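You operate a simulated robot arm through the tools that you are given. There is no shell and no other tool. Be economical: measure what you need, move in short steps, check, and stop when the job is done.

You run a simulated two-armed robot. Do the job below in one go: nothing can be reset, and whatever is moved stays where it is left.

TASK
Take the blue cloth from the top of the analyser bench and lay it out flat on the top of the island bench.

Only the result counts: the job must be done as asked and must still hold three seconds after the hand-in. Knocking over, shifting, dropping, spilling or breaking anything else fails it. Flat cloth is picked up by pressing the open fingertips on it (5 to 10 N) and closing them slowly along it; thin cloth reads only 2 to 8 mm in the jaws.

THE ROBOT
Two 7-joint arms with two-finger parallel grippers on one trunk, on a base that drives. Base frame: it is fixed to the floor where the robot stands at the start and does not move with it; the origin is under the middle of the robot, x ahead of it, y to its left, z up; the surface under the hand at the start is at about z = 0.765. Units: m, rad, N and s.
The left shoulder is at the start at [0.019, 0.17, 1.53], the right one opposite. Places, roughly: island bench [-1.6, 0.4, 0.8]. Payload 1.57 kg a hand.
Tool frame (each hand has its own): the origin (TCP) lies between the finger pads and is the grasp point; the fingertips stand 0.03 m ahead of it; z points along the fingers, y is the line along which they close. Largest opening 0.08 m; finger width 0.017, thickness 0.012; the body of the gripper, 0.04 by 0.082 m, starts 0.08 m behind the TCP.
Orientation is told as [roll, pitch, yaw] about the base's x, y, z axes, in that order, counted from this pose: with the fingers straight down and closing along the base's y, the tool's x points along the base's -x, its y along +y and its z along -z.

THE INTERFACE
- The arms move only by the tool send_rows. It takes "left_motion", "right_motion" or both (then of equal length, played together; a hand with none holds still); each is a list that holds one entry, the list of rows, each a list of 7 numbers: the turn, a rotation vector about the base's x, y, z in rad, then the shift along the base's x, y, z in m, then the opening, from 0 (shut) to 1 (fully open). In form: [[[ax, ay, az, dx, dy, dz, claw], ...]]. A call has 1 to 8 rows; each row is the pose to reach, as a shift and turn from the pose commanded when the call began. Each row takes 0.2 s and may step no farther than 0.05 m and 0.15 rad from the row before; otherwise, or with a gripper value out of range, the whole call is refused. Where a pose cannot be reached the arm comes as near as it can. A force on the tool above 40 N (or 10 N above the force at the start of the call, whichever is more), or a blocked arm, ends the call early, and 0.2 s more pass. Each finger travels about 0.045 m/s and halts on what it meets, pressing with about 43 N; the grip force reading is that of the motor and also rises with nothing between the fingers. The clock runs only during rows and for 0.2 s after the last one: add rows that repeat a pose to give the fingers time. It gives the time, the measured TCP pose, the force on the tool (base axes), the opening and the grip force at its end, in the units of the frame above (readings bear some noise), with the torque about the TCP (base axes, N m) and any sound that the robot's microphone picked up.
- Cameras (640 x 400 px; columns grow to the right, rows downward): "scene" is now at [0.1601, 0.0395, 1.3785]; the picture's right is [0.06, -0.99, -0.08], its down [-0.88, -0.01, -0.48] and it looks along [0.48, 0.10, -0.87] (base axes); focal length 259 px, centre (320, 200). "left" rides on the left gripper at [0.072, 0.007, -0.122] in its tool frame; the picture's right is [-0.09, 1.00, 0.00], its down [-0.84, -0.08, -0.54] and it looks along [-0.54, -0.05, 0.84] (tool axes); focal length 238 px, centre (320, 200). "right" rides on the right gripper at [0.072, -0.007, -0.122] in its tool frame; the picture's right is [0.09, 1.00, 0.00], its down [-0.84, 0.08, -0.54] and it looks along [-0.54, 0.05, 0.84] (tool axes); focal length 238 px, centre (320, 200). There is no depth. A picture from a camera that has moved, and an enlarged one, comes with that camera's place and axes in the base frame and with its lens. The place of the scene camera against the robot may be out by one fixed shift of up to 0.025 m in any direction.
- get_image(camera): a new picture of that camera. The clock stands still meanwhile.
- raise_lower(by): slides the trunk up (or, below 0, down) by that many m; the arms and the scene camera ride with it, the base frame stays. It gives what a move gives, with no picture.
- base_move(legs): drives the robot by 1 to 6 legs, each [ahead, left, turn to the left] in m, m and rad, along the robot's own axes; the way and the turn of a leg run together, so that a leg with both is an arc; at most 1.5 m and 3.142 rad a leg. The arms and the cameras ride along, it lands a little off, and it stops where it bumps. It gives what a move gives.
- aim_head(pan, tilt): turns the head with the scene camera to pan (to the left, within 1.047 rad either way) and tilt (down, from -0.506 to 1.204), counted from straight ahead of the robot. It gives what a move gives.
- zoom(camera, box): a new picture of the part [left, top, right, bottom] of that camera's present view, enlarged. The clock stands still meanwhile.
- job_done(): hands the job in; it is judged then, once.

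Work in short steps. Places have to be worked out from the pictures, the camera data and where the tool is seen: move nearer, look again, correct. Check each grasp and each placing, and mend what went wrong. You have 120 turns and 108 pictures in all, those below and enlarged ones among them. Open the grippers and draw the arms clear of the work before you hand the job in, unless the task says otherwise; then end with one line.

The tools are called after "Request:" as name(argument=value, ...) on one line, values as JSON. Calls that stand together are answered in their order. send_rows: Moves the arms, as the interface text tells. Its arguments: {"type":"object","properties":{"left_motion":{"type":"array","items":{"type":"array","items":{"type":"array","items":{"type":"number"}}}},"right_motion":{"type":"array","items":{"type":"array","items":{"type":"array","items":{"type":"number"}}}}},"required":[]} The other tools are called the same way: raise_lower (by) slides the trunk up or down; base_move (legs) drives the base; aim_head (pan, tilt) turns the head that bears the scene camera; get_image (camera) takes a picture; zoom (camera, box) takes an enlarged picture of a part of a camera's view; job_done () hands the job in.

At the start:

```text
t: 0.0
left_tcp_pos: [0.2882, 0.1967, 1.1708]
left_ee_rot: [0.208, -0.014, 0.017]
left_force: [0.0, -0.1, 0.4]
left_wrist_torque: [0.02, -0.01, 0.02]
left_grip_width: 0.0802
left_gripper_force: 0.1
right_tcp_pos: [0.1986, -0.0659, 1.077]
right_ee_rot: [0.084, 0.003, 0.003]
right_force: [-0.3, 1.2, 0.2]
right_wrist_torque: [0.01, -0.02, 0.0]
right_grip_width: 0.0802
right_gripper_force: 0.0
trunk travel left (down, up): [-0.809, 0.431]
robot x, y, heading: [-0.0028, 0.0026, 0.004]
head pan, tilt: [0.056, 1.068]
```

scene: 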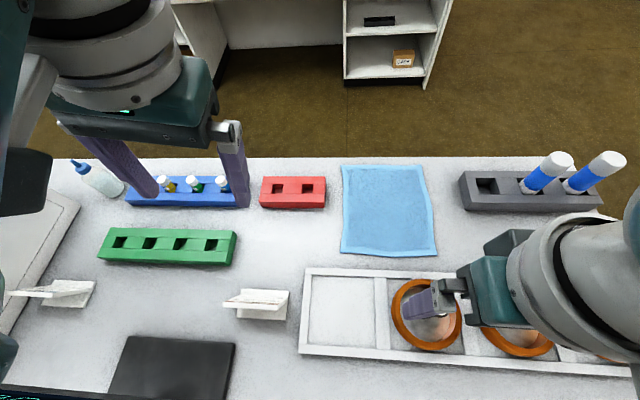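
right: 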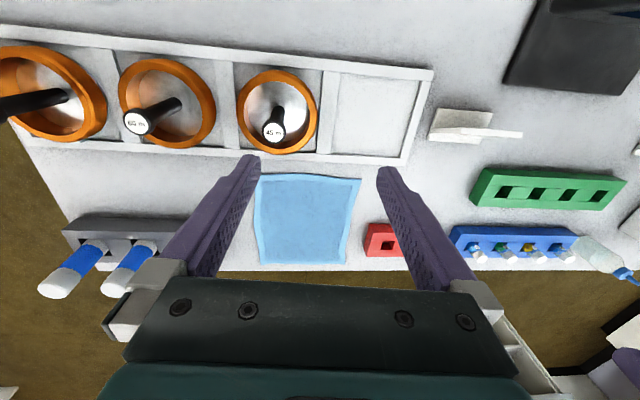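
left: 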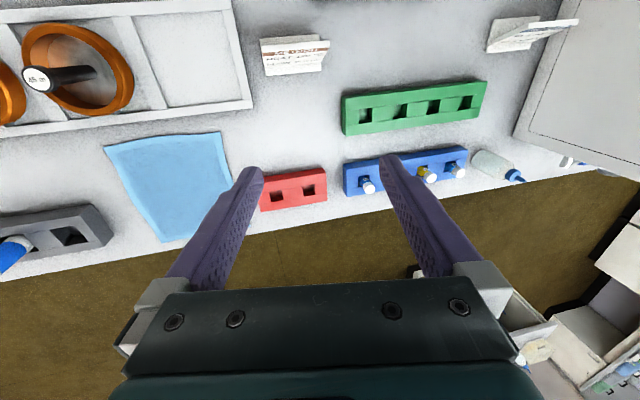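

The cloth looks to lie at about x 0.35–0.61, y −0.18–0.05, behind the tray. I'll look at the bench's near edge and the surroundings before I move.

Request:
aim_head(pan=-0.1, tilt=1.204)

Request:
get_image(camera="scene")

Request:
aim_head(pan=0.0, tilt=0.6)

Request:
get_image(camera="scene")

```text
t: 0.7
left_tcp_pos: [0.2874, 0.1962, 1.174]
left_ee_rot: [0.214, -0.02, 0.021]
left_force: [-0.5, 0.0, 0.3]
left_wrist_torque: [-0.02, 0.0, -0.03]
left_grip_width: 0.0799
left_gripper_force: 0.0
right_tcp_pos: [0.1966, -0.0732, 1.0794]
right_ee_rot: [0.072, 0.004, 0.006]
right_force: [0.7, -0.5, -0.3]
right_wrist_torque: [-0.02, -0.03, 0.01]
right_grip_width: 0.0801
right_gripper_force: 0.1
trunk travel left (down, up): [-0.809, 0.431]
robot x, y, heading: [-0.0002, 0.0029, 0.005]
head pan, tilt: [-0.099, 1.201]
```

```text
104 pictures are left
camera scene: at [0.1485, 0.027, 1.3709], right [-0.09, -0.99, -0.07], down [-0.93, 0.11, -0.35], along [0.36, 0.03, -0.93], focal length 259 px, centre (320, 200)
```

scene: 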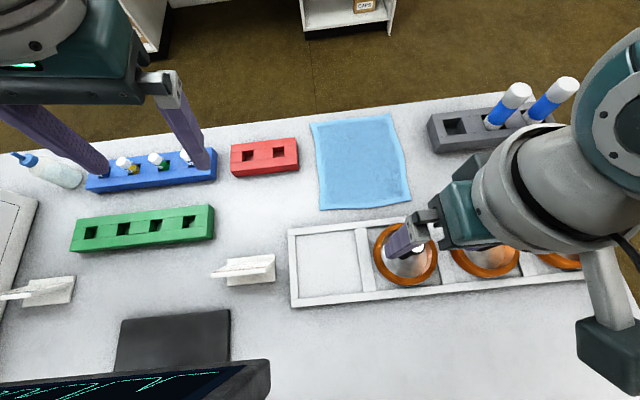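

```text
t: 1.7
left_tcp_pos: [0.288, 0.1969, 1.1725]
left_ee_rot: [0.215, -0.019, 0.021]
left_force: [0.1, 0.1, -0.1]
left_wrist_torque: [-0.01, 0.0, 0.0]
left_grip_width: 0.0799
left_gripper_force: 0.1
right_tcp_pos: [0.1969, -0.0734, 1.0797]
right_ee_rot: [0.072, 0.004, 0.005]
right_force: [0.3, 0.2, -0.7]
right_wrist_torque: [0.01, -0.03, -0.02]
right_grip_width: 0.08
right_gripper_force: 0.0
trunk travel left (down, up): [-0.809, 0.431]
robot x, y, heading: [0.0016, -0.002, 0.004]
head pan, tilt: [0.0, 0.6]
```

```text
103 pictures are left
camera scene: at [0.182, 0.0287, 1.4156], right [0.01, -1.0, -0.07], down [-0.57, 0.06, -0.82], along [0.82, 0.05, -0.57], focal length 259 px, centre (320, 200)
```

scene: 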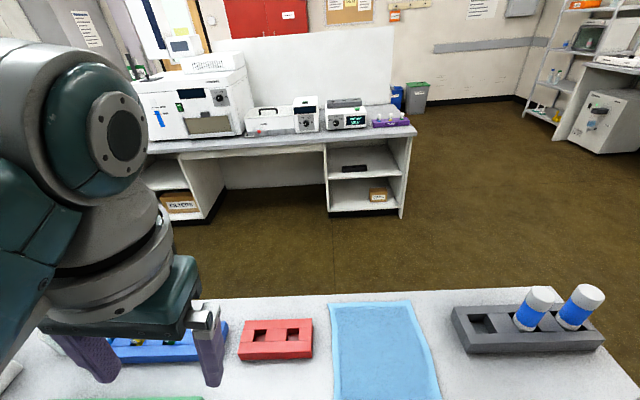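

The bench ahead carries instruments, so I need to be sure which one is the analyser bench. I'll zoom in on it and pan around for more benches or cloths.

Request:
zoom(camera="scene", box=[120, 20, 440, 220])

Request:
aim_head(pan=-1.047, tilt=0.5)

Request:
get_image(camera="scene")

Request:
aim_head(pan=1.047, tilt=0.5)

Request:
get_image(camera="scene")

```text
2.00 times, centred on (280, 120) of scene
camera zoom: at [0.182, 0.0287, 1.4156], right [0.01, -1.0, -0.07], down [-0.57, 0.06, -0.82], along [0.82, 0.05, -0.57], focal length 518 px, centre (400, 360)
```

zoom: 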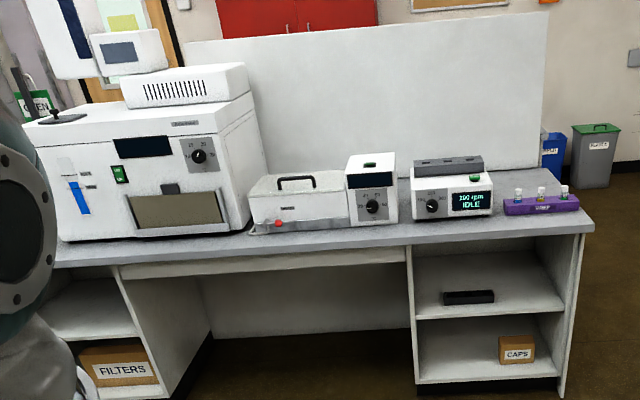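

```text
t: 3.0
left_tcp_pos: [0.2889, 0.1957, 1.1738]
left_ee_rot: [0.213, -0.021, 0.02]
left_force: [0.1, -0.1, 0.4]
left_wrist_torque: [0.0, -0.02, -0.01]
left_grip_width: 0.0799
left_gripper_force: 0.1
right_tcp_pos: [0.1968, -0.0731, 1.08]
right_ee_rot: [0.071, 0.002, 0.005]
right_force: [-0.8, 0.0, 0.4]
right_wrist_torque: [0.03, 0.0, 0.0]
right_grip_width: 0.0798
right_gripper_force: 0.1
trunk travel left (down, up): [-0.809, 0.431]
robot x, y, heading: [0.0036, -0.0023, 0.008]
head pan, tilt: [-1.047, 0.499]
```

```text
101 pictures are left
camera scene: at [0.14, -0.0511, 1.4192], right [-0.86, -0.5, -0.03], down [-0.24, 0.48, -0.84], along [0.44, -0.72, -0.53], focal length 259 px, centre (320, 200)
```

scene: 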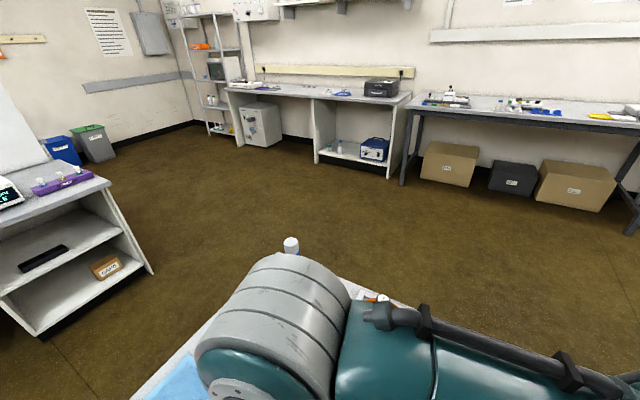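

```text
t: 5.0
left_tcp_pos: [0.2918, 0.1937, 1.1722]
left_ee_rot: [0.21, -0.023, 0.02]
left_force: [0.8, 0.0, -0.5]
left_wrist_torque: [0.0, -0.01, -0.02]
left_grip_width: 0.0799
left_gripper_force: 0.0
right_tcp_pos: [0.1983, -0.0752, 1.0799]
right_ee_rot: [0.072, 0.0, 0.006]
right_force: [-0.3, -1.0, 0.3]
right_wrist_torque: [0.01, 0.01, 0.0]
right_grip_width: 0.0801
right_gripper_force: 0.0
trunk travel left (down, up): [-0.809, 0.431]
robot x, y, heading: [-0.0, 0.0008, 0.005]
head pan, tilt: [1.047, 0.499]
```

```text
100 pictures are left
camera scene: at [0.1397, 0.105, 1.4308], right [0.87, -0.49, -0.04], down [-0.24, -0.35, -0.9], along [0.43, 0.79, -0.42], focal length 259 px, centre (320, 200)
```

scene: 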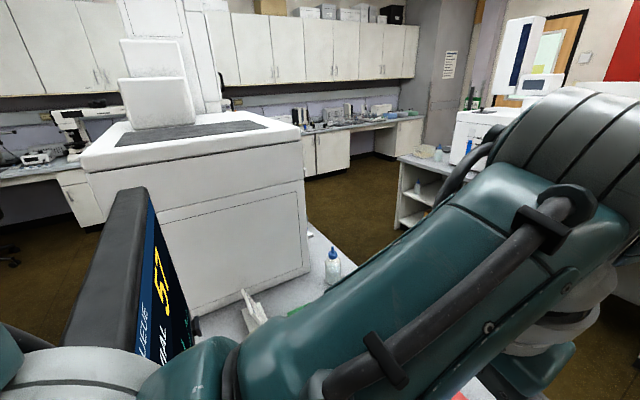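

This bench carries the white analyser to my left, so it is the analyser bench and this is the only blue cloth. I'll bring both hands over the cloth's near corners, high and level, to test the reach.

Request:
send_rows(left_motion=[[[-0.1, 0.01, 0, 0.03, -0.02, 0, 1], [-0.2, 0.02, 0, 0.06, -0.05, -0.01, 1], [-0.21, 0.02, -0.02, 0.08, -0.08, -0.02, 1], [-0.21, 0.02, -0.02, 0.1, -0.12, -0.03, 1], [-0.21, 0.02, -0.02, 0.1, -0.14, -0.05, 1], [-0.21, 0.02, -0.02, 0.1, -0.14, -0.07, 1]]], right_motion=[[[-0.03, 0, 0, 0.03, -0.02, 0.02, 1], [-0.07, 0, 0, 0.07, -0.04, 0.03, 1], [-0.07, 0, 0, 0.11, -0.06, 0.03, 1], [-0.07, 0, 0, 0.15, -0.08, 0.03, 1], [-0.07, 0, 0, 0.19, -0.09, 0.03, 1], [-0.07, 0, 0, 0.19, -0.09, 0.03, 1]]])

Request:
aim_head(pan=-0.1, tilt=1.0)

Request:
get_image(camera="scene")

```text
t: 6.4
left_tcp_pos: [0.3883, 0.0131, 1.005]
left_ee_rot: [-0.069, 0.005, 0.022]
left_force: [-0.3, 0.4, 0.6]
left_wrist_torque: [0.02, 0.02, -0.02]
left_grip_width: 0.0799
left_gripper_force: 0.0
left hand out of reach, approached as far as the arm can: row 6
right_tcp_pos: [0.3907, -0.2243, 1.0319]
right_ee_rot: [-0.069, -0.001, 0.004]
right_force: [-0.4, 0.7, 0.1]
right_wrist_torque: [0.0, 0.01, -0.01]
right_grip_width: 0.0804
right_gripper_force: 0.1
trunk travel left (down, up): [-0.809, 0.431]
robot x, y, heading: [0.0002, 0.003, -0.001]
head pan, tilt: [1.047, 0.499]
```

```text
t: 7.8
left_tcp_pos: [0.3861, 0.0116, 1.005]
left_ee_rot: [-0.069, 0.008, 0.018]
left_force: [0.0, -0.1, -0.4]
left_wrist_torque: [0.0, 0.0, 0.0]
left_grip_width: 0.0801
left_gripper_force: 0.0
right_tcp_pos: [0.3885, -0.2236, 1.034]
right_ee_rot: [-0.071, -0.001, 0.003]
right_force: [0.7, -0.2, -0.8]
right_wrist_torque: [0.01, 0.02, -0.01]
right_grip_width: 0.0799
right_gripper_force: 0.0
trunk travel left (down, up): [-0.809, 0.431]
robot x, y, heading: [0.0033, 0.0024, 0.005]
head pan, tilt: [-0.099, 1.0]
```

```text
99 pictures are left
camera scene: at [0.1574, 0.0608, 1.368], right [0.75, -0.66, 0.0], down [-0.12, -0.14, -0.98], along [0.65, 0.74, -0.19], focal length 259 px, centre (320, 200)
```

scene: 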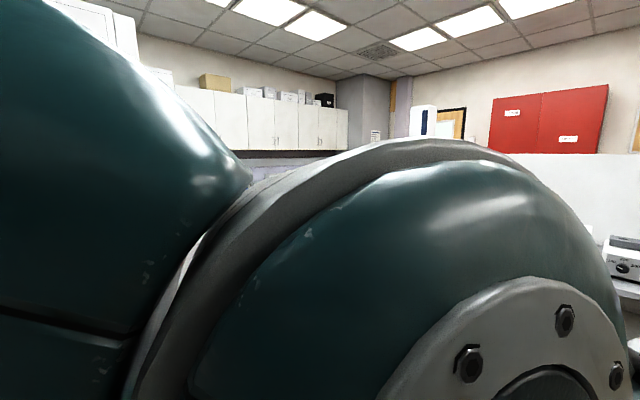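

The scene camera's axes don't match the head's pan and tilt, so the left arm is probably in the head's way. I'll look through the hand cameras to see where things stand.

Request:
get_image(camera="left")

Request:
get_image(camera="right")

Request:
aim_head(pan=0.0, tilt=0.9)

Request:
get_image(camera="scene")

```text
98 pictures are left
camera left: at [0.3154, 0.0249, 1.1261], right [0.07, 0.99, -0.07], down [0.84, -0.02, 0.54], along [0.53, -0.1, -0.84], focal length 238 px, centre (320, 200)
```

left: 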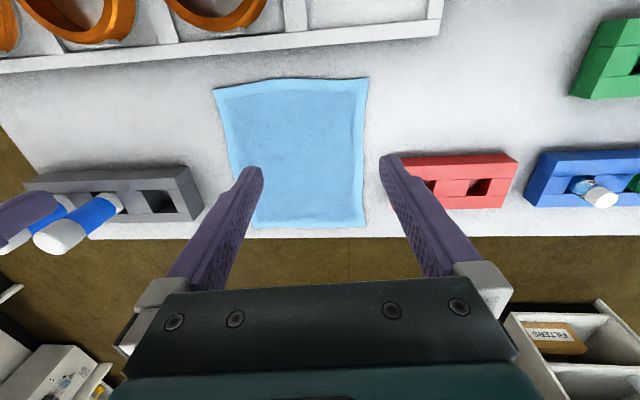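

```text
97 pictures are left
camera right: at [0.3175, -0.2231, 1.1555], right [-0.1, 0.99, -0.07], down [0.84, 0.12, 0.54], along [0.54, -0.01, -0.84], focal length 238 px, centre (320, 200)
```

right: 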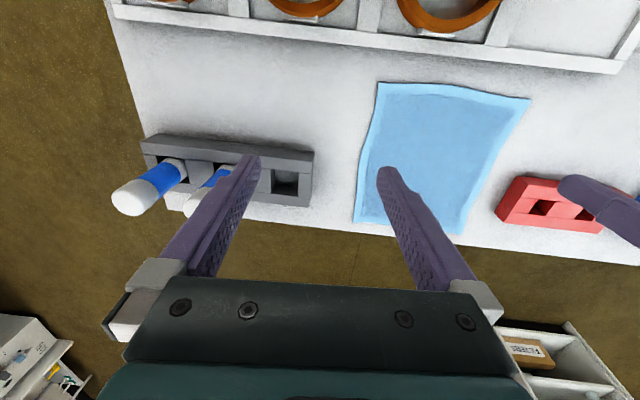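

```text
t: 8.4
left_tcp_pos: [0.3853, 0.01, 1.0058]
left_ee_rot: [-0.068, 0.007, 0.019]
left_force: [0.5, 0.5, 1.2]
left_wrist_torque: [0.0, -0.02, -0.02]
left_grip_width: 0.0801
left_gripper_force: 0.0
right_tcp_pos: [0.3904, -0.2249, 1.0331]
right_ee_rot: [-0.069, 0.0, 0.003]
right_force: [-0.2, -0.3, -0.4]
right_wrist_torque: [0.01, 0.02, 0.0]
right_grip_width: 0.08
right_gripper_force: 0.1
trunk travel left (down, up): [-0.809, 0.431]
robot x, y, heading: [-0.0018, 0.0019, 0.005]
head pan, tilt: [0.0, 0.901]
```

```text
96 pictures are left
camera scene: at [0.1572, 0.0609, 1.3685], right [0.75, -0.66, 0.0], down [-0.12, -0.14, -0.98], along [0.65, 0.74, -0.18], focal length 259 px, centre (320, 200)
```

scene: 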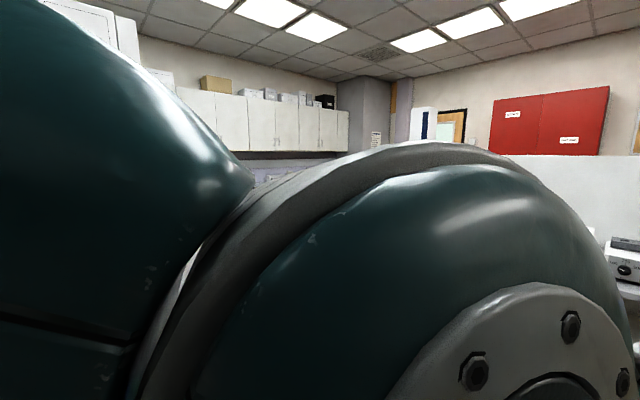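

Both hand cameras agree: the cloth spans x 0.35–0.607 and y −0.16–0.06. The left arm has pinned the head, so I'll pull the left hand back and re-aim, moving the right hand clear of the tube rack at the same time.

Request:
send_rows(left_motion=[[[0.07, 0, -0.02, 0, 0.04, 0.02, 1], [0.14, 0, -0.02, -0.02, 0.08, 0.06, 1], [0.2, 0, -0.02, -0.05, 0.11, 0.09, 1], [0.25, 0, -0.02, -0.09, 0.13, 0.11, 1], [0.28, 0, -0.02, -0.1, 0.17, 0.13, 1], [0.28, 0, -0.02, -0.1, 0.18, 0.16, 1]]], right_motion=[[[0.03, 0, 0, 0, 0.02, 0, 1], [0.07, 0, 0, 0, 0.04, 0, 1], [0.07, 0, 0, 0, 0.06, 0, 1], [0.07, 0, 0, 0, 0.08, 0, 1], [0.07, 0, 0, 0, 0.09, 0, 1], [0.07, 0, 0, 0, 0.09, 0, 1]]])

Request:
aim_head(pan=-0.1, tilt=1.0)

Request:
get_image(camera="scene")

```text
refused: row 2 steps farther than a row can; nothing moved
```

```text
t: 9.1
left_tcp_pos: [0.386, 0.0095, 1.005]
left_ee_rot: [-0.071, 0.009, 0.018]
left_force: [0.1, -0.1, -0.6]
left_wrist_torque: [-0.05, 0.0, 0.02]
left_grip_width: 0.0796
left_gripper_force: 0.1
right_tcp_pos: [0.3883, -0.2237, 1.0333]
right_ee_rot: [-0.069, 0.0, 0.003]
right_force: [-0.1, 0.1, 0.8]
right_wrist_torque: [0.04, 0.04, 0.03]
right_grip_width: 0.0799
right_gripper_force: 0.1
trunk travel left (down, up): [-0.809, 0.431]
robot x, y, heading: [0.002, 0.0063, 0.007]
head pan, tilt: [-0.099, 1.0]
```

```text
95 pictures are left
camera scene: at [0.157, 0.061, 1.3689], right [0.75, -0.66, 0.0], down [-0.12, -0.13, -0.98], along [0.65, 0.74, -0.18], focal length 259 px, centre (320, 200)
```

scene: 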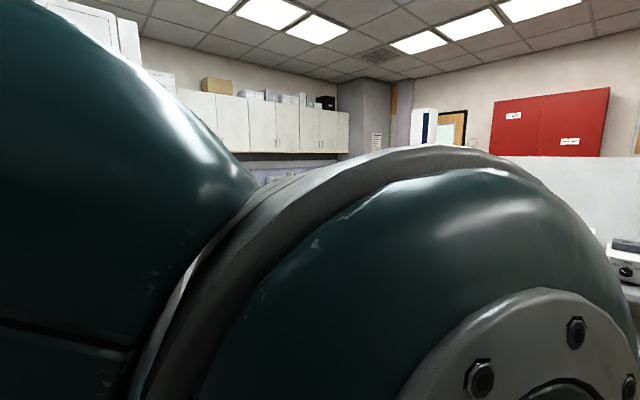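

The row steps were too large, so I'm resending the retreat with smaller ones.

Request:
send_rows(left_motion=[[[0.07, 0, 0, 0, 0.03, 0.02, 1], [0.14, 0, 0, -0.02, 0.06, 0.05, 1], [0.2, 0, 0, -0.04, 0.09, 0.08, 1], [0.25, 0, 0, -0.06, 0.12, 0.1, 1], [0.28, 0, 0, -0.08, 0.15, 0.12, 1], [0.28, 0, 0, -0.1, 0.18, 0.15, 1]]], right_motion=[[[0.03, 0, 0, 0, 0.02, 0, 1], [0.07, 0, 0, 0, 0.04, 0, 1], [0.07, 0, 0, 0, 0.06, 0, 1], [0.07, 0, 0, 0, 0.08, 0, 1], [0.07, 0, 0, 0, 0.09, 0, 1], [0.07, 0, 0, 0, 0.09, 0, 1]]])

Request:
aim_head(pan=-0.2, tilt=1.0)

Request:
get_image(camera="scene")

```text
t: 10.7
left_tcp_pos: [0.3511, 0.2247, 1.1333]
left_ee_rot: [0.298, -0.076, 0.009]
left_force: [0.2, 0.2, -0.1]
left_wrist_torque: [0.02, -0.02, -0.02]
left_grip_width: 0.0799
left_gripper_force: 0.1
left hand out of reach, approached as far as the arm can: row 4, 5, 6
right_tcp_pos: [0.4237, -0.1302, 1.0461]
right_ee_rot: [0.008, -0.03, -0.003]
right_force: [-0.9, -1.2, 0.1]
right_wrist_torque: [0.01, -0.02, -0.05]
right_grip_width: 0.0803
right_gripper_force: 0.0
trunk travel left (down, up): [-0.809, 0.431]
robot x, y, heading: [0.0128, 0.0039, -0.003]
head pan, tilt: [-0.099, 1.0]
stopped in row 6 (left hand): the arm was blocked; the commanded pose is now the measured one
```

```text
t: 11.4
left_tcp_pos: [0.3512, 0.2266, 1.136]
left_ee_rot: [0.297, -0.082, 0.012]
left_force: [0.8, -1.2, -0.5]
left_wrist_torque: [0.0, 0.01, 0.01]
left_grip_width: 0.0797
left_gripper_force: 0.1
right_tcp_pos: [0.4247, -0.1278, 1.047]
right_ee_rot: [0.008, -0.035, 0.0]
right_force: [0.3, -0.9, -0.7]
right_wrist_torque: [-0.02, -0.01, -0.01]
right_grip_width: 0.0802
right_gripper_force: 0.0
trunk travel left (down, up): [-0.809, 0.431]
robot x, y, heading: [0.0041, -0.0006, -0.002]
head pan, tilt: [-0.201, 1.0]
```

```text
94 pictures are left
camera scene: at [0.1919, -0.0178, 1.3062], right [-0.2, -0.98, -0.02], down [-0.81, 0.17, -0.57], along [0.56, -0.1, -0.82], focal length 259 px, centre (320, 200)
```

scene: 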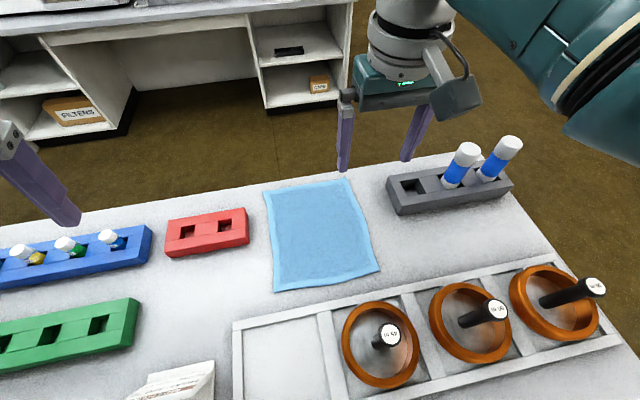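

The right hand and the camera have shifted about 3 cm forward and the camera reads lower than expected, and the left arm was blocked. Before I move again I'll check what the left arm touches.

Request:
get_image(camera="left")

Request:
aim_head(pan=0.25, tilt=0.9)

Request:
get_image(camera="scene")

```text
93 pictures are left
camera left: at [0.2705, 0.1954, 1.2464], right [0.06, 0.95, 0.3], down [0.8, -0.22, 0.56], along [0.6, 0.21, -0.77], focal length 238 px, centre (320, 200)
```

left: 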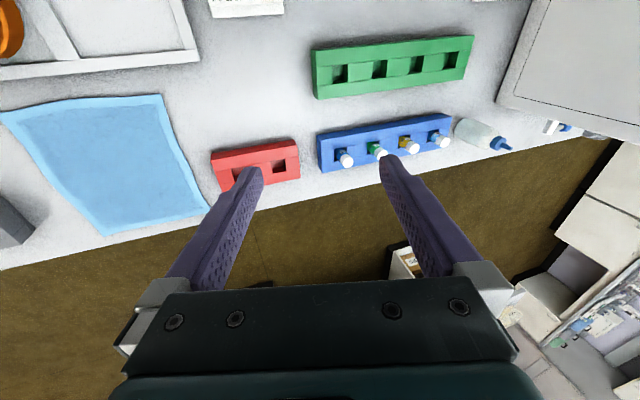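

```text
t: 12.3
left_tcp_pos: [0.3514, 0.2261, 1.1368]
left_ee_rot: [0.296, -0.085, 0.014]
left_force: [-0.6, 0.1, -0.5]
left_wrist_torque: [-0.02, 0.0, 0.04]
left_grip_width: 0.0801
left_gripper_force: 0.1
right_tcp_pos: [0.4263, -0.1278, 1.0484]
right_ee_rot: [0.009, -0.035, 0.0]
right_force: [0.5, -0.1, 0.1]
right_wrist_torque: [-0.02, 0.03, -0.01]
right_grip_width: 0.08
right_gripper_force: 0.0
trunk travel left (down, up): [-0.809, 0.431]
robot x, y, heading: [0.0075, 0.0005, 0.001]
head pan, tilt: [0.25, 0.901]
```

```text
92 pictures are left
camera scene: at [0.1963, 0.0146, 1.3135], right [0.25, -0.97, 0.0], down [-0.74, -0.19, -0.65], along [0.63, 0.16, -0.76], focal length 259 px, centre (320, 200)
```

scene: 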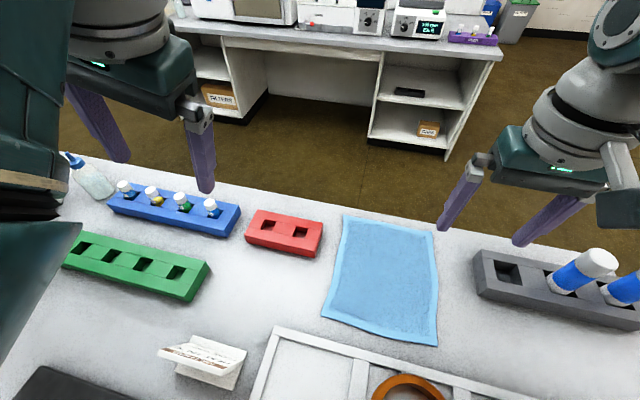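

Nothing on the bench is being touched, and the trunk seems to give a little under load. I'll lower the trunk a modest 0.12 m for reach and watch the readings.

Request:
raise_lower(by=-0.12)

Request:
get_image(camera="scene")

```text
t: 14.0
left_tcp_pos: [0.3996, 0.2302, 1.0415]
left_ee_rot: [0.309, -0.079, 0.001]
left_force: [-0.1, -0.1, -0.4]
left_wrist_torque: [0.01, 0.02, -0.01]
left_grip_width: 0.0797
left_gripper_force: 0.0
right_tcp_pos: [0.4729, -0.1264, 0.9534]
right_ee_rot: [0.014, -0.034, -0.01]
right_force: [0.1, 0.4, 0.5]
right_wrist_torque: [0.0, -0.01, -0.01]
right_grip_width: 0.0798
right_gripper_force: 0.0
trunk travel left (down, up): [-0.716, 0.524]
robot x, y, heading: [0.0542, 0.0011, -0.012]
head pan, tilt: [0.25, 0.901]
stopped: the arm was blocked; the commanded pose is now the measured one
```

```text
91 pictures are left
camera scene: at [0.2459, 0.017, 1.2199], right [0.24, -0.97, -0.01], down [-0.74, -0.18, -0.65], along [0.63, 0.16, -0.76], focal length 259 px, centre (320, 200)
```

scene: 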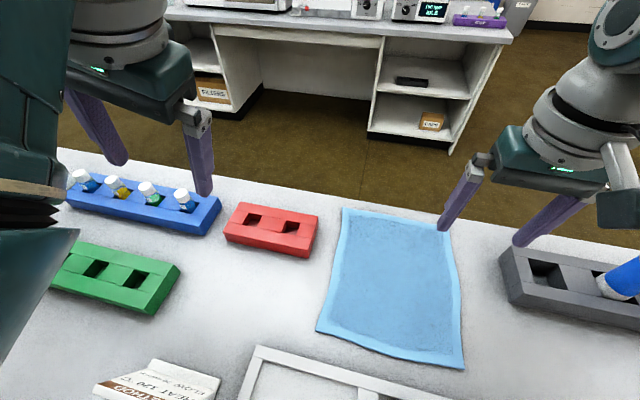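

The base slid forward 0.05 m during that, so something was pressing on it. I'll look left and down to find the contact.

Request:
aim_head(pan=0.55, tilt=1.1)

Request:
get_image(camera="scene")

Request:
aim_head(pan=-0.6, tilt=1.1)

Request:
get_image(camera="scene")

```text
t: 14.8
left_tcp_pos: [0.4027, 0.2308, 1.0446]
left_ee_rot: [0.31, -0.083, 0.004]
left_force: [0.0, -0.7, -0.1]
left_wrist_torque: [-0.02, 0.04, 0.0]
left_grip_width: 0.0801
left_gripper_force: 0.2
right_tcp_pos: [0.4754, -0.1243, 0.9551]
right_ee_rot: [0.016, -0.04, -0.008]
right_force: [0.1, -0.5, 0.0]
right_wrist_torque: [0.0, -0.02, -0.02]
right_grip_width: 0.0801
right_gripper_force: 0.0
trunk travel left (down, up): [-0.716, 0.524]
robot x, y, heading: [0.051, -0.0017, -0.006]
head pan, tilt: [0.55, 1.1]
```

```text
90 pictures are left
camera scene: at [0.2279, 0.0322, 1.2063], right [0.52, -0.86, 0.01], down [-0.74, -0.45, -0.49], along [0.42, 0.25, -0.87], focal length 259 px, centre (320, 200)
```

scene: 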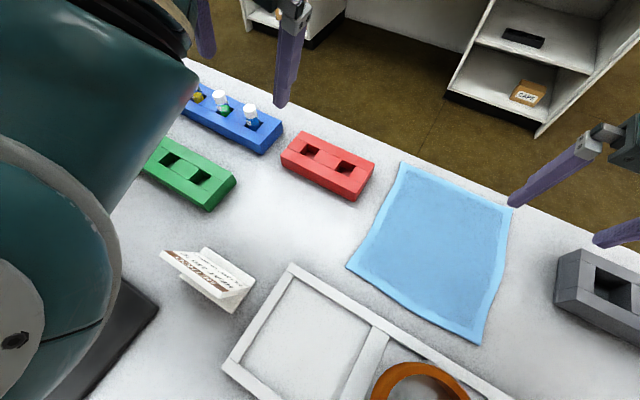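

```text
t: 16.1
left_tcp_pos: [0.4027, 0.2299, 1.0427]
left_ee_rot: [0.307, -0.084, 0.003]
left_force: [-0.3, -0.1, -0.2]
left_wrist_torque: [0.0, -0.01, 0.01]
left_grip_width: 0.0797
left_gripper_force: 0.0
right_tcp_pos: [0.4762, -0.1242, 0.9556]
right_ee_rot: [0.015, -0.04, -0.006]
right_force: [0.3, 0.2, -0.4]
right_wrist_torque: [0.03, 0.01, -0.01]
right_grip_width: 0.0803
right_gripper_force: 0.0
trunk travel left (down, up): [-0.716, 0.524]
robot x, y, heading: [0.0494, -0.0033, -0.007]
head pan, tilt: [-0.6, 1.1]
```

```text
89 pictures are left
camera scene: at [0.2255, -0.0364, 1.2053], right [-0.57, -0.82, -0.04], down [-0.71, 0.52, -0.47], along [0.41, -0.25, -0.88], focal length 259 px, centre (320, 200)
```

scene: 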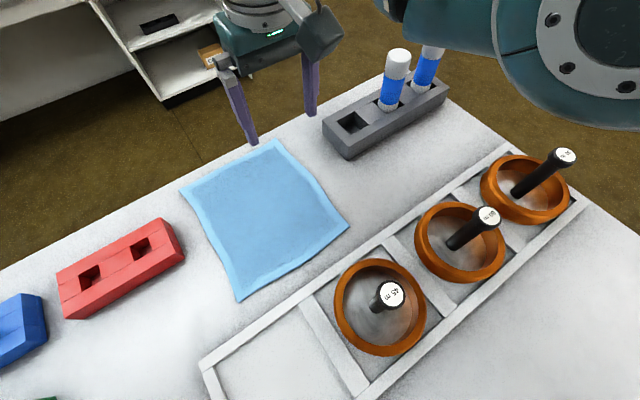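

The left elbow is probably pressing on the monitor to the near left. I'll raise the trunk to take it off, then look there.

Request:
raise_lower(by=0.2)

Request:
aim_head(pan=0.75, tilt=1.15)

Request:
get_image(camera="scene")

```text
t: 18.3
left_tcp_pos: [0.3608, 0.2179, 1.2223]
left_ee_rot: [0.292, -0.032, 0.008]
left_force: [0.3, -0.4, 0.1]
left_wrist_torque: [0.0, 0.01, -0.01]
left_grip_width: 0.0801
left_gripper_force: 0.1
right_tcp_pos: [0.4365, -0.1377, 1.1393]
right_ee_rot: [0.0, 0.0, -0.002]
right_force: [-0.1, 0.1, -0.1]
right_wrist_torque: [0.01, 0.03, -0.02]
right_grip_width: 0.0797
right_gripper_force: 0.1
trunk travel left (down, up): [-0.916, 0.324]
robot x, y, heading: [0.0451, -0.0013, -0.005]
head pan, tilt: [-0.6, 1.1]
```

```text
t: 19.8
left_tcp_pos: [0.3612, 0.2179, 1.2234]
left_ee_rot: [0.293, -0.033, 0.008]
left_force: [0.0, 0.7, 0.3]
left_wrist_torque: [-0.01, 0.01, 0.0]
left_grip_width: 0.0799
left_gripper_force: 0.0
right_tcp_pos: [0.4357, -0.139, 1.1405]
right_ee_rot: [-0.001, 0.0, -0.005]
right_force: [-0.3, -0.3, 0.6]
right_wrist_torque: [0.0, 0.01, 0.03]
right_grip_width: 0.0799
right_gripper_force: 0.0
trunk travel left (down, up): [-0.916, 0.324]
robot x, y, heading: [0.0447, -0.0023, -0.005]
head pan, tilt: [0.75, 1.15]
```

```text
88 pictures are left
camera scene: at [0.1872, 0.0294, 1.395], right [0.68, -0.73, 0.0], down [-0.67, -0.62, -0.41], along [0.3, 0.28, -0.91], focal length 259 px, centre (320, 200)
```

scene: 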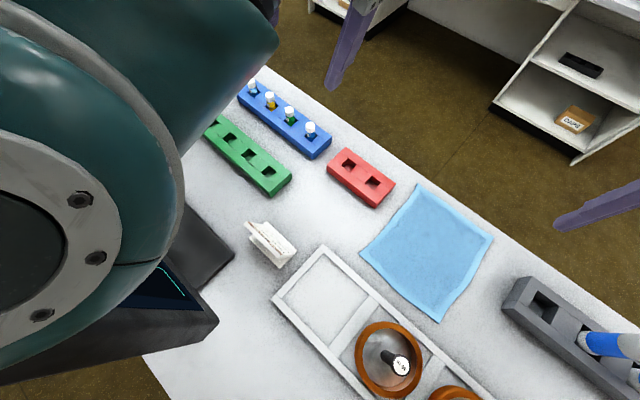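

Off the monitor, the tilt in the readings is gone, so the elbow had been resting on it. The cards and labels face +x, so I'll work from the far side instead, where no monitor stands in the way. First I raise the trunk to clear everything, then look at the monitor.

Request:
raise_lower(by=0.3)

Request:
aim_head(pan=0.95, tilt=1.0)

Request:
get_image(camera="scene")

```text
t: 22.8
left_tcp_pos: [0.362, 0.2173, 1.5215]
left_ee_rot: [0.293, -0.032, 0.01]
left_force: [0.5, -0.4, -0.1]
left_wrist_torque: [0.01, -0.02, 0.01]
left_grip_width: 0.0799
left_gripper_force: 0.1
right_tcp_pos: [0.4365, -0.1384, 1.4391]
right_ee_rot: [-0.001, -0.001, -0.003]
right_force: [0.2, 0.7, 0.1]
right_wrist_torque: [-0.02, 0.0, 0.0]
right_grip_width: 0.0802
right_gripper_force: 0.0
trunk travel left (down, up): [-1.216, 0.024]
robot x, y, heading: [0.0465, -0.0012, -0.002]
head pan, tilt: [0.75, 1.15]
```

```text
t: 23.5
left_tcp_pos: [0.3615, 0.218, 1.5221]
left_ee_rot: [0.292, -0.035, 0.009]
left_force: [0.0, 0.4, 0.7]
left_wrist_torque: [0.01, 0.02, 0.0]
left_grip_width: 0.08
left_gripper_force: 0.1
right_tcp_pos: [0.4365, -0.1383, 1.4402]
right_ee_rot: [0.001, 0.0, -0.003]
right_force: [0.3, -0.5, 0.8]
right_wrist_torque: [0.0, -0.01, -0.01]
right_grip_width: 0.0801
right_gripper_force: 0.1
trunk travel left (down, up): [-1.216, 0.024]
robot x, y, heading: [0.0497, 0.0023, -0.004]
head pan, tilt: [0.949, 1.0]
```

```text
87 pictures are left
camera scene: at [0.1842, 0.0454, 1.7047], right [0.81, -0.59, 0.0], down [-0.49, -0.68, -0.54], along [0.32, 0.44, -0.84], focal length 259 px, centre (320, 200)
```

scene: 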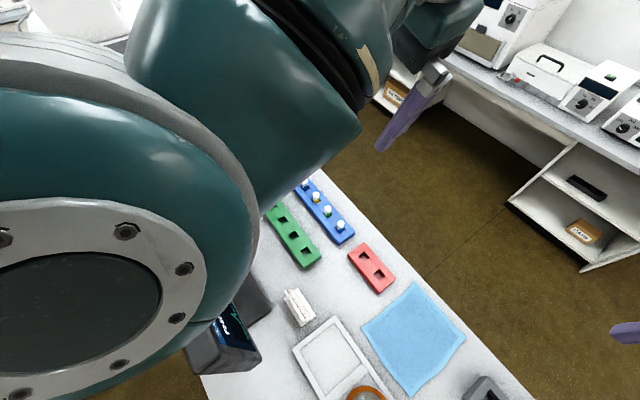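

The hands are now well above everything and the monitor sits at the near edge to the left. I'll back straight out, then strafe right.

Request:
base_move(legs=[[-0.42, 0, 0], [0, -0.6, 0]])

Request:
aim_head(pan=0.0, tilt=0.8)

Request:
get_image(camera="scene")

```text
t: 29.1
left_tcp_pos: [-0.0597, -0.3757, 1.5211]
left_ee_rot: [0.292, -0.032, 0.007]
left_force: [0.9, 0.1, -0.6]
left_wrist_torque: [-0.03, 0.01, -0.02]
left_grip_width: 0.0801
left_gripper_force: 0.1
right_tcp_pos: [0.0147, -0.7313, 1.4394]
right_ee_rot: [0.0, 0.0, -0.002]
right_force: [0.3, 0.1, -0.2]
right_wrist_torque: [-0.01, 0.01, 0.02]
right_grip_width: 0.08
right_gripper_force: 0.1
trunk travel left (down, up): [-1.216, 0.024]
robot x, y, heading: [-0.374, -0.5927, -0.007]
head pan, tilt: [0.949, 1.0]
```

```text
t: 30.3
left_tcp_pos: [-0.0602, -0.3742, 1.5228]
left_ee_rot: [0.296, -0.034, 0.01]
left_force: [0.9, -0.3, -0.7]
left_wrist_torque: [0.02, 0.04, -0.04]
left_grip_width: 0.08
left_gripper_force: 0.0
right_tcp_pos: [0.0159, -0.7311, 1.4394]
right_ee_rot: [0.0, 0.0, -0.002]
right_force: [0.1, 0.4, -0.3]
right_wrist_torque: [-0.01, -0.02, -0.03]
right_grip_width: 0.0798
right_gripper_force: 0.0
trunk travel left (down, up): [-1.216, 0.024]
robot x, y, heading: [-0.3673, -0.5926, -0.001]
head pan, tilt: [0.0, 0.799]
```

```text
86 pictures are left
camera scene: at [-0.1972, -0.605, 1.7199], right [0.0, -1.0, 0.0], down [-0.72, 0.0, -0.7], along [0.7, 0.0, -0.72], focal length 259 px, centre (320, 200)
```

scene: 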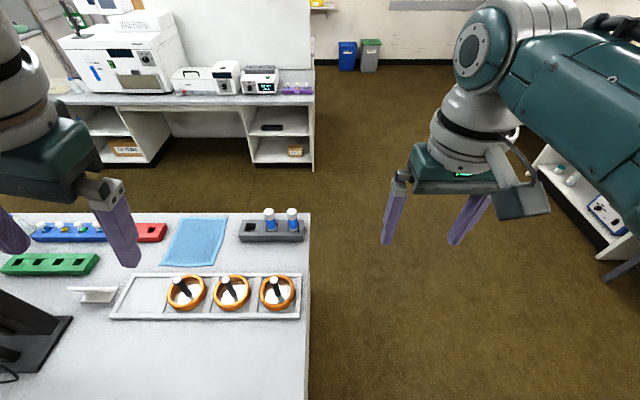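

The way around the right end of the bench is free. I'll go right and past the end, turn about, then back to the far side.

Request:
base_move(legs=[[0, -0.65, 0], [0.8, 0, 0], [0, 0, 1.57], [0, 0, 1.57], [-0.8, 0, 0]])

Request:
aim_head(pan=-0.5, tilt=0.7)

Request:
get_image(camera="scene")

```text
t: 49.3
left_tcp_pos: [0.8905, -1.4831, 1.522]
left_ee_rot: [0.296, -0.032, 3.14]
left_force: [0.4, 0.3, 0.8]
left_wrist_torque: [-0.03, -0.01, -0.03]
left_grip_width: 0.0802
left_gripper_force: 0.1
right_tcp_pos: [0.8202, -1.1254, 1.4399]
right_ee_rot: [0.0, -0.001, 3.128]
right_force: [1.7, -0.1, 0.0]
right_wrist_torque: [0.01, -0.01, -0.01]
right_grip_width: 0.0801
right_gripper_force: 0.1
trunk travel left (down, up): [-1.216, 0.024]
robot x, y, heading: [1.2061, -1.2686, 3.13]
head pan, tilt: [0.0, 0.799]
```

```text
t: 50.2
left_tcp_pos: [0.8902, -1.4845, 1.5231]
left_ee_rot: [0.297, -0.033, -3.141]
left_force: [0.2, -0.1, 0.3]
left_wrist_torque: [0.01, 0.0, 0.04]
left_grip_width: 0.08
left_gripper_force: 0.0
right_tcp_pos: [0.8186, -1.126, 1.4396]
right_ee_rot: [-0.001, -0.001, 3.127]
right_force: [0.4, 0.7, 0.2]
right_wrist_torque: [0.0, 0.01, -0.01]
right_grip_width: 0.0801
right_gripper_force: 0.2
trunk travel left (down, up): [-1.216, 0.024]
robot x, y, heading: [1.2067, -1.2661, 3.128]
head pan, tilt: [-0.499, 0.7]
```

```text
85 pictures are left
camera scene: at [1.0289, -1.2348, 1.7281], right [0.49, 0.87, 0.0], down [0.56, -0.32, -0.76], along [-0.67, 0.37, -0.64], focal length 259 px, centre (320, 200)
```

scene: 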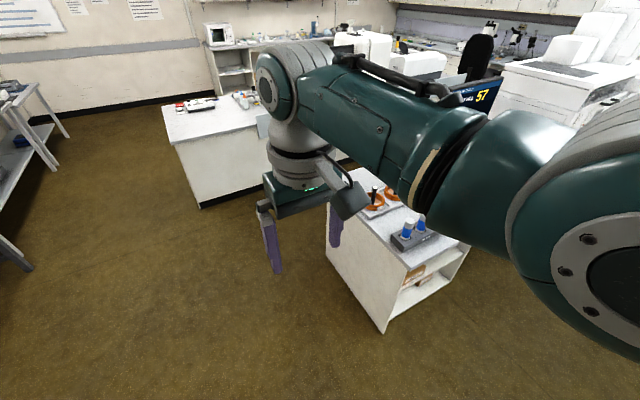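

From here I can see the bench's front has shelves below, so I'll stand off it and use a lowered trunk for reach. I'll strafe to face the cloth.

Request:
base_move(legs=[[0, 1.21, 0.013]])

Request:
aim_head(pan=0.0, tilt=1.0)

Request:
get_image(camera="scene")

```text
t: 56.3
left_tcp_pos: [0.8925, -2.7013, 1.5228]
left_ee_rot: [0.297, -0.033, -3.119]
left_force: [-0.3, -0.2, -0.4]
left_wrist_torque: [0.01, -0.03, -0.02]
left_grip_width: 0.0799
left_gripper_force: 0.0
right_tcp_pos: [0.8142, -2.344, 1.4399]
right_ee_rot: [0.0, 0.0, -3.133]
right_force: [-0.3, 0.7, 0.5]
right_wrist_torque: [0.02, -0.02, -0.04]
right_grip_width: 0.0798
right_gripper_force: 0.0
trunk travel left (down, up): [-1.216, 0.024]
robot x, y, heading: [1.2056, -2.4789, -3.132]
head pan, tilt: [-0.499, 0.7]
```

```text
t: 57.3
left_tcp_pos: [0.8933, -2.7025, 1.5226]
left_ee_rot: [0.301, -0.033, -3.118]
left_force: [0.2, 0.3, -0.2]
left_wrist_torque: [0.03, -0.01, 0.0]
left_grip_width: 0.0799
left_gripper_force: 0.1
right_tcp_pos: [0.8142, -2.3448, 1.4392]
right_ee_rot: [0.0, 0.0, -3.134]
right_force: [-0.6, -0.4, -0.1]
right_wrist_torque: [-0.04, 0.03, 0.02]
right_grip_width: 0.0799
right_gripper_force: 0.1
trunk travel left (down, up): [-1.216, 0.024]
robot x, y, heading: [1.2033, -2.4733, -3.133]
head pan, tilt: [0.0, 1.0]
```

```text
84 pictures are left
camera scene: at [1.0308, -2.4893, 1.7048], right [-0.01, 1.0, 0.0], down [0.84, 0.01, -0.54], along [-0.54, 0.0, -0.84], focal length 259 px, centre (320, 200)
```

scene: 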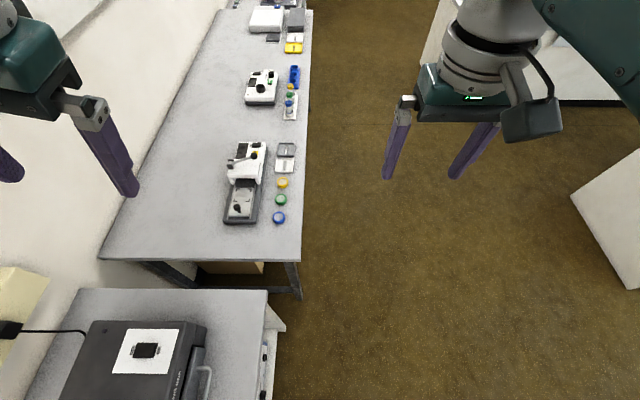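

I had the sign wrong and went the wrong way. Nothing was hit, so I'll drive back to the right to line up with the cloth.

Request:
base_move(legs=[[0, -1.2, 0], [0, -1.22, -0.005]])

Request:
get_image(camera="scene")

```text
t: 69.1
left_tcp_pos: [0.871, -0.2846, 1.5227]
left_ee_rot: [0.297, -0.034, -3.128]
left_force: [-1.6, 0.7, 0.8]
left_wrist_torque: [-0.03, -0.03, 0.02]
left_grip_width: 0.0803
left_gripper_force: 0.1
right_tcp_pos: [0.7948, 0.0735, 1.44]
right_ee_rot: [0.0, 0.001, 3.139]
right_force: [-0.4, -0.3, -0.5]
right_wrist_torque: [0.04, 0.03, 0.01]
right_grip_width: 0.0803
right_gripper_force: 0.1
trunk travel left (down, up): [-1.216, 0.024]
robot x, y, heading: [1.1853, -0.0651, 3.141]
head pan, tilt: [0.0, 1.0]
```

```text
83 pictures are left
camera scene: at [1.0103, -0.0735, 1.7047], right [0.0, 1.0, 0.0], down [0.84, 0.0, -0.54], along [-0.54, 0.0, -0.84], focal length 259 px, centre (320, 200)
```

scene: 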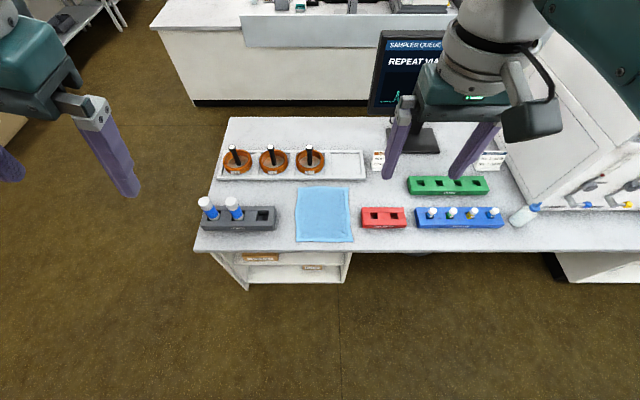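

The bench front is clear and I'm lined up with the cloth. I'll lower the trunk in the open, then extend the arms to test their reach.

Request:
raise_lower(by=-0.5)

Request:
send_rows(left_motion=[[[0.1, 0, 0, 0, 0.03, 0.01, 1], [0.2, 0, 0, 0, 0.06, 0.01, 1], [0.29, 0, 0, -0.03, 0.09, 0, 1], [0.29, 0, 0, -0.07, 0.11, 0, 1], [0.29, 0, 0, -0.11, 0.13, 0, 1], [0.29, 0, 0, -0.13, 0.14, 0, 1]]], right_motion=[[[0, 0, 0, 0, -0.01, 0.02, 1], [0, 0, 0, -0.01, -0.02, 0.04, 1], [0, 0, 0, -0.02, -0.03, 0.06, 1], [0, 0, 0, -0.03, -0.04, 0.08, 1], [0, 0, 0, -0.04, -0.04, 0.08, 1], [0, 0, 0, -0.05, -0.04, 0.08, 1]]])

Request:
get_image(camera="scene")

```text
refused: -0.5 is not a number from -0.4 to 0.4
```

```text
t: 70.5
left_tcp_pos: [0.7391, -0.1439, 1.5218]
left_ee_rot: [0.004, -0.028, -3.119]
left_force: [0.2, -0.4, 0.1]
left_wrist_torque: [0.0, -0.02, -0.01]
left_grip_width: 0.0798
left_gripper_force: 0.0
left hand out of reach, approached as far as the arm can: row 1, 2, 3
right_tcp_pos: [0.7445, 0.0336, 1.5195]
right_ee_rot: [-0.001, -0.001, 3.139]
right_force: [0.2, 0.1, 0.0]
right_wrist_torque: [-0.01, 0.02, -0.02]
right_grip_width: 0.0802
right_gripper_force: 0.1
trunk travel left (down, up): [-1.216, 0.024]
robot x, y, heading: [1.1814, -0.062, 3.136]
head pan, tilt: [0.0, 1.0]
```

```text
82 pictures are left
camera scene: at [1.0103, -0.0735, 1.7047], right [0.0, 1.0, 0.0], down [0.84, 0.0, -0.54], along [-0.54, 0.0, -0.84], focal length 259 px, centre (320, 200)
```

scene: 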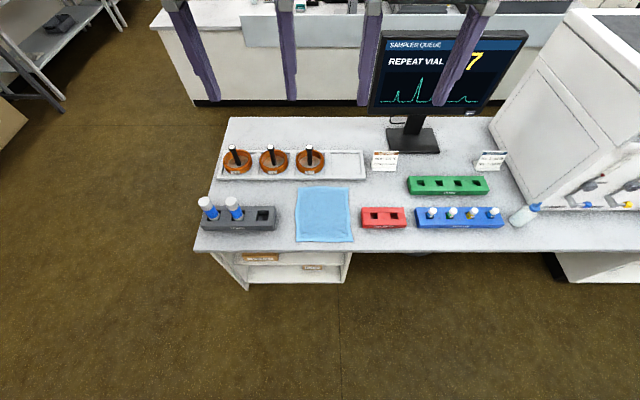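

Both hands are level and close together, and the monitor still stands where it was. Now I'll lower the trunk in two steps, keeping the hands in front of the bench edge.

Request:
raise_lower(by=-0.4)

Request:
send_rows(left_motion=[[[0, 0, 0, -0.03, 0, 0.0, 1], [0, 0, 0, -0.06, 0, 0, 1], [0, 0, 0, -0.09, 0, 0, 1], [0, 0, 0, -0.12, 0, 0, 1]]], right_motion=[[[0, 0, 0, -0.03, 0, 0.0, 1], [0, 0, 0, -0.06, 0, 0, 1], [0, 0, 0, -0.09, 0, 0, 1], [0, 0, 0, -0.12, 0, 0, 1]]])

Request:
get_image(camera="scene")

```text
t: 74.3
left_tcp_pos: [0.7403, -0.1448, 1.1224]
left_ee_rot: [0.008, -0.029, -3.121]
left_force: [0.4, -0.2, 0.5]
left_wrist_torque: [0.05, 0.0, -0.01]
left_grip_width: 0.0799
left_gripper_force: 0.0
right_tcp_pos: [0.745, 0.033, 1.12]
right_ee_rot: [-0.001, 0.0, 3.14]
right_force: [-0.3, 0.5, -0.8]
right_wrist_torque: [-0.01, 0.03, -0.02]
right_grip_width: 0.0797
right_gripper_force: 0.0
trunk travel left (down, up): [-0.816, 0.424]
robot x, y, heading: [1.1864, -0.061, 3.143]
head pan, tilt: [0.0, 1.0]
```

```text
t: 75.3
left_tcp_pos: [0.7169, -0.1572, 1.1336]
left_ee_rot: [0.009, -0.028, -3.12]
left_force: [0.4, 0.1, 0.1]
left_wrist_torque: [-0.04, 0.01, -0.02]
left_grip_width: 0.0797
left_gripper_force: 0.0
left hand out of reach, approached as far as the arm can: row 1, 2, 3, 4
right_tcp_pos: [0.7208, 0.04, 1.1364]
right_ee_rot: [-0.001, 0.0, 3.141]
right_force: [-0.1, 0.3, 0.0]
right_wrist_torque: [0.0, -0.01, 0.02]
right_grip_width: 0.0801
right_gripper_force: 0.1
right hand out of reach, approached as far as the arm can: row 1, 2, 3, 4
trunk travel left (down, up): [-0.816, 0.424]
robot x, y, heading: [1.1807, -0.0614, 3.139]
head pan, tilt: [0.0, 1.0]
```

```text
81 pictures are left
camera scene: at [1.0103, -0.0735, 1.3047], right [0.0, 1.0, 0.0], down [0.84, 0.0, -0.54], along [-0.54, 0.0, -0.84], focal length 259 px, centre (320, 200)
```

scene: 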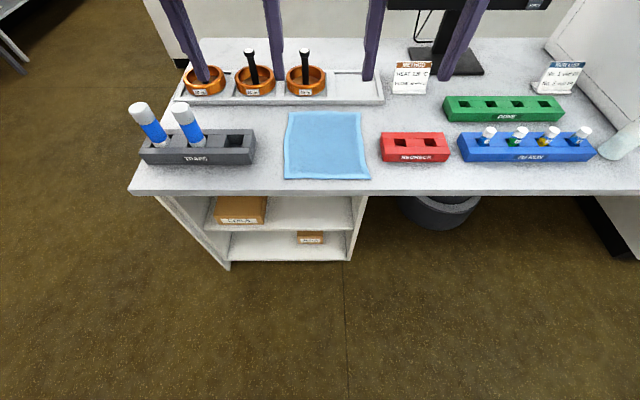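

Max reach is about 0.46 m from my axis when the shoulders are about 0.35 m above the hand. I'll lower the trunk 0.2 m more and drive gently nearer.

Request:
raise_lower(by=-0.2)

Request:
base_move(legs=[[0.16, -0.01, 0]])

Request:
get_image(camera="scene")

Request:
get_image(camera="left")

Request:
get_image(camera="right")

```text
t: 77.5
left_tcp_pos: [0.7165, -0.1586, 0.9329]
left_ee_rot: [0.005, -0.027, -3.12]
left_force: [0.3, -0.4, 0.5]
left_wrist_torque: [0.03, -0.01, 0.02]
left_grip_width: 0.0802
left_gripper_force: 0.1
right_tcp_pos: [0.7214, 0.0399, 0.9369]
right_ee_rot: [-0.001, -0.001, 3.141]
right_force: [0.5, -0.2, -0.7]
right_wrist_torque: [-0.01, -0.01, -0.02]
right_grip_width: 0.0802
right_gripper_force: 0.1
trunk travel left (down, up): [-0.616, 0.624]
robot x, y, heading: [1.1831, -0.0641, 3.137]
head pan, tilt: [0.0, 1.0]
```

```text
t: 78.9
left_tcp_pos: [0.5591, -0.148, 0.9349]
left_ee_rot: [0.008, -0.03, -3.12]
left_force: [-0.3, 0.7, -0.3]
left_wrist_torque: [-0.01, -0.01, -0.03]
left_grip_width: 0.08
left_gripper_force: 0.0
right_tcp_pos: [0.5612, 0.0504, 0.9364]
right_ee_rot: [-0.001, -0.002, 3.14]
right_force: [0.5, 0.5, 0.8]
right_wrist_torque: [-0.02, 0.03, -0.02]
right_grip_width: 0.08
right_gripper_force: 0.0
trunk travel left (down, up): [-0.616, 0.624]
robot x, y, heading: [1.0271, -0.0536, 3.137]
head pan, tilt: [0.0, 1.0]
```

```text
80 pictures are left
camera scene: at [0.8513, -0.0632, 1.1048], right [0.0, 1.0, 0.0], down [0.84, 0.0, -0.54], along [-0.54, 0.0, -0.84], focal length 259 px, centre (320, 200)
```

scene: 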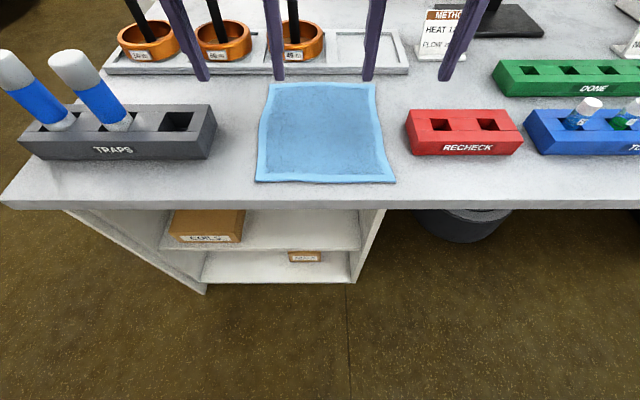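

```text
79 pictures are left
camera left: at [0.6344, -0.152, 1.0527], right [-0.07, -1.0, 0.01], down [-0.82, 0.06, 0.56], along [-0.56, 0.03, -0.82], focal length 238 px, centre (320, 200)
```

left: 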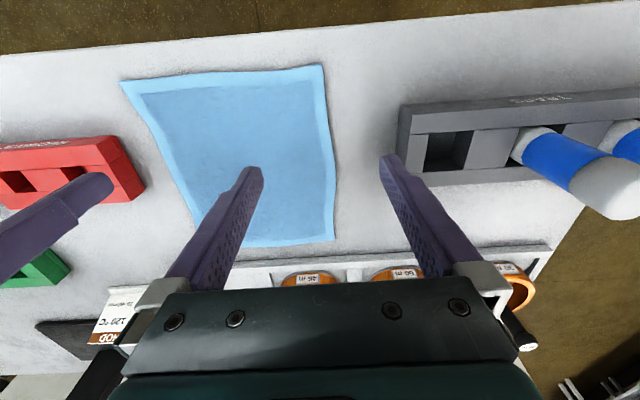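

```text
78 pictures are left
camera right: at [0.6342, 0.0562, 1.0586], right [0.09, -1.0, 0.0], down [-0.84, -0.08, 0.54], along [-0.54, -0.05, -0.84], focal length 238 px, centre (320, 200)
```

right: 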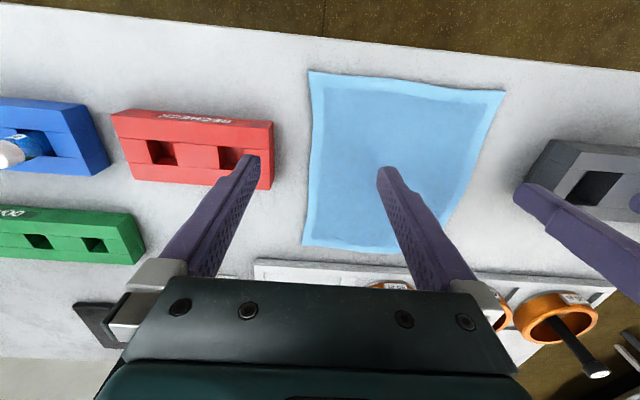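

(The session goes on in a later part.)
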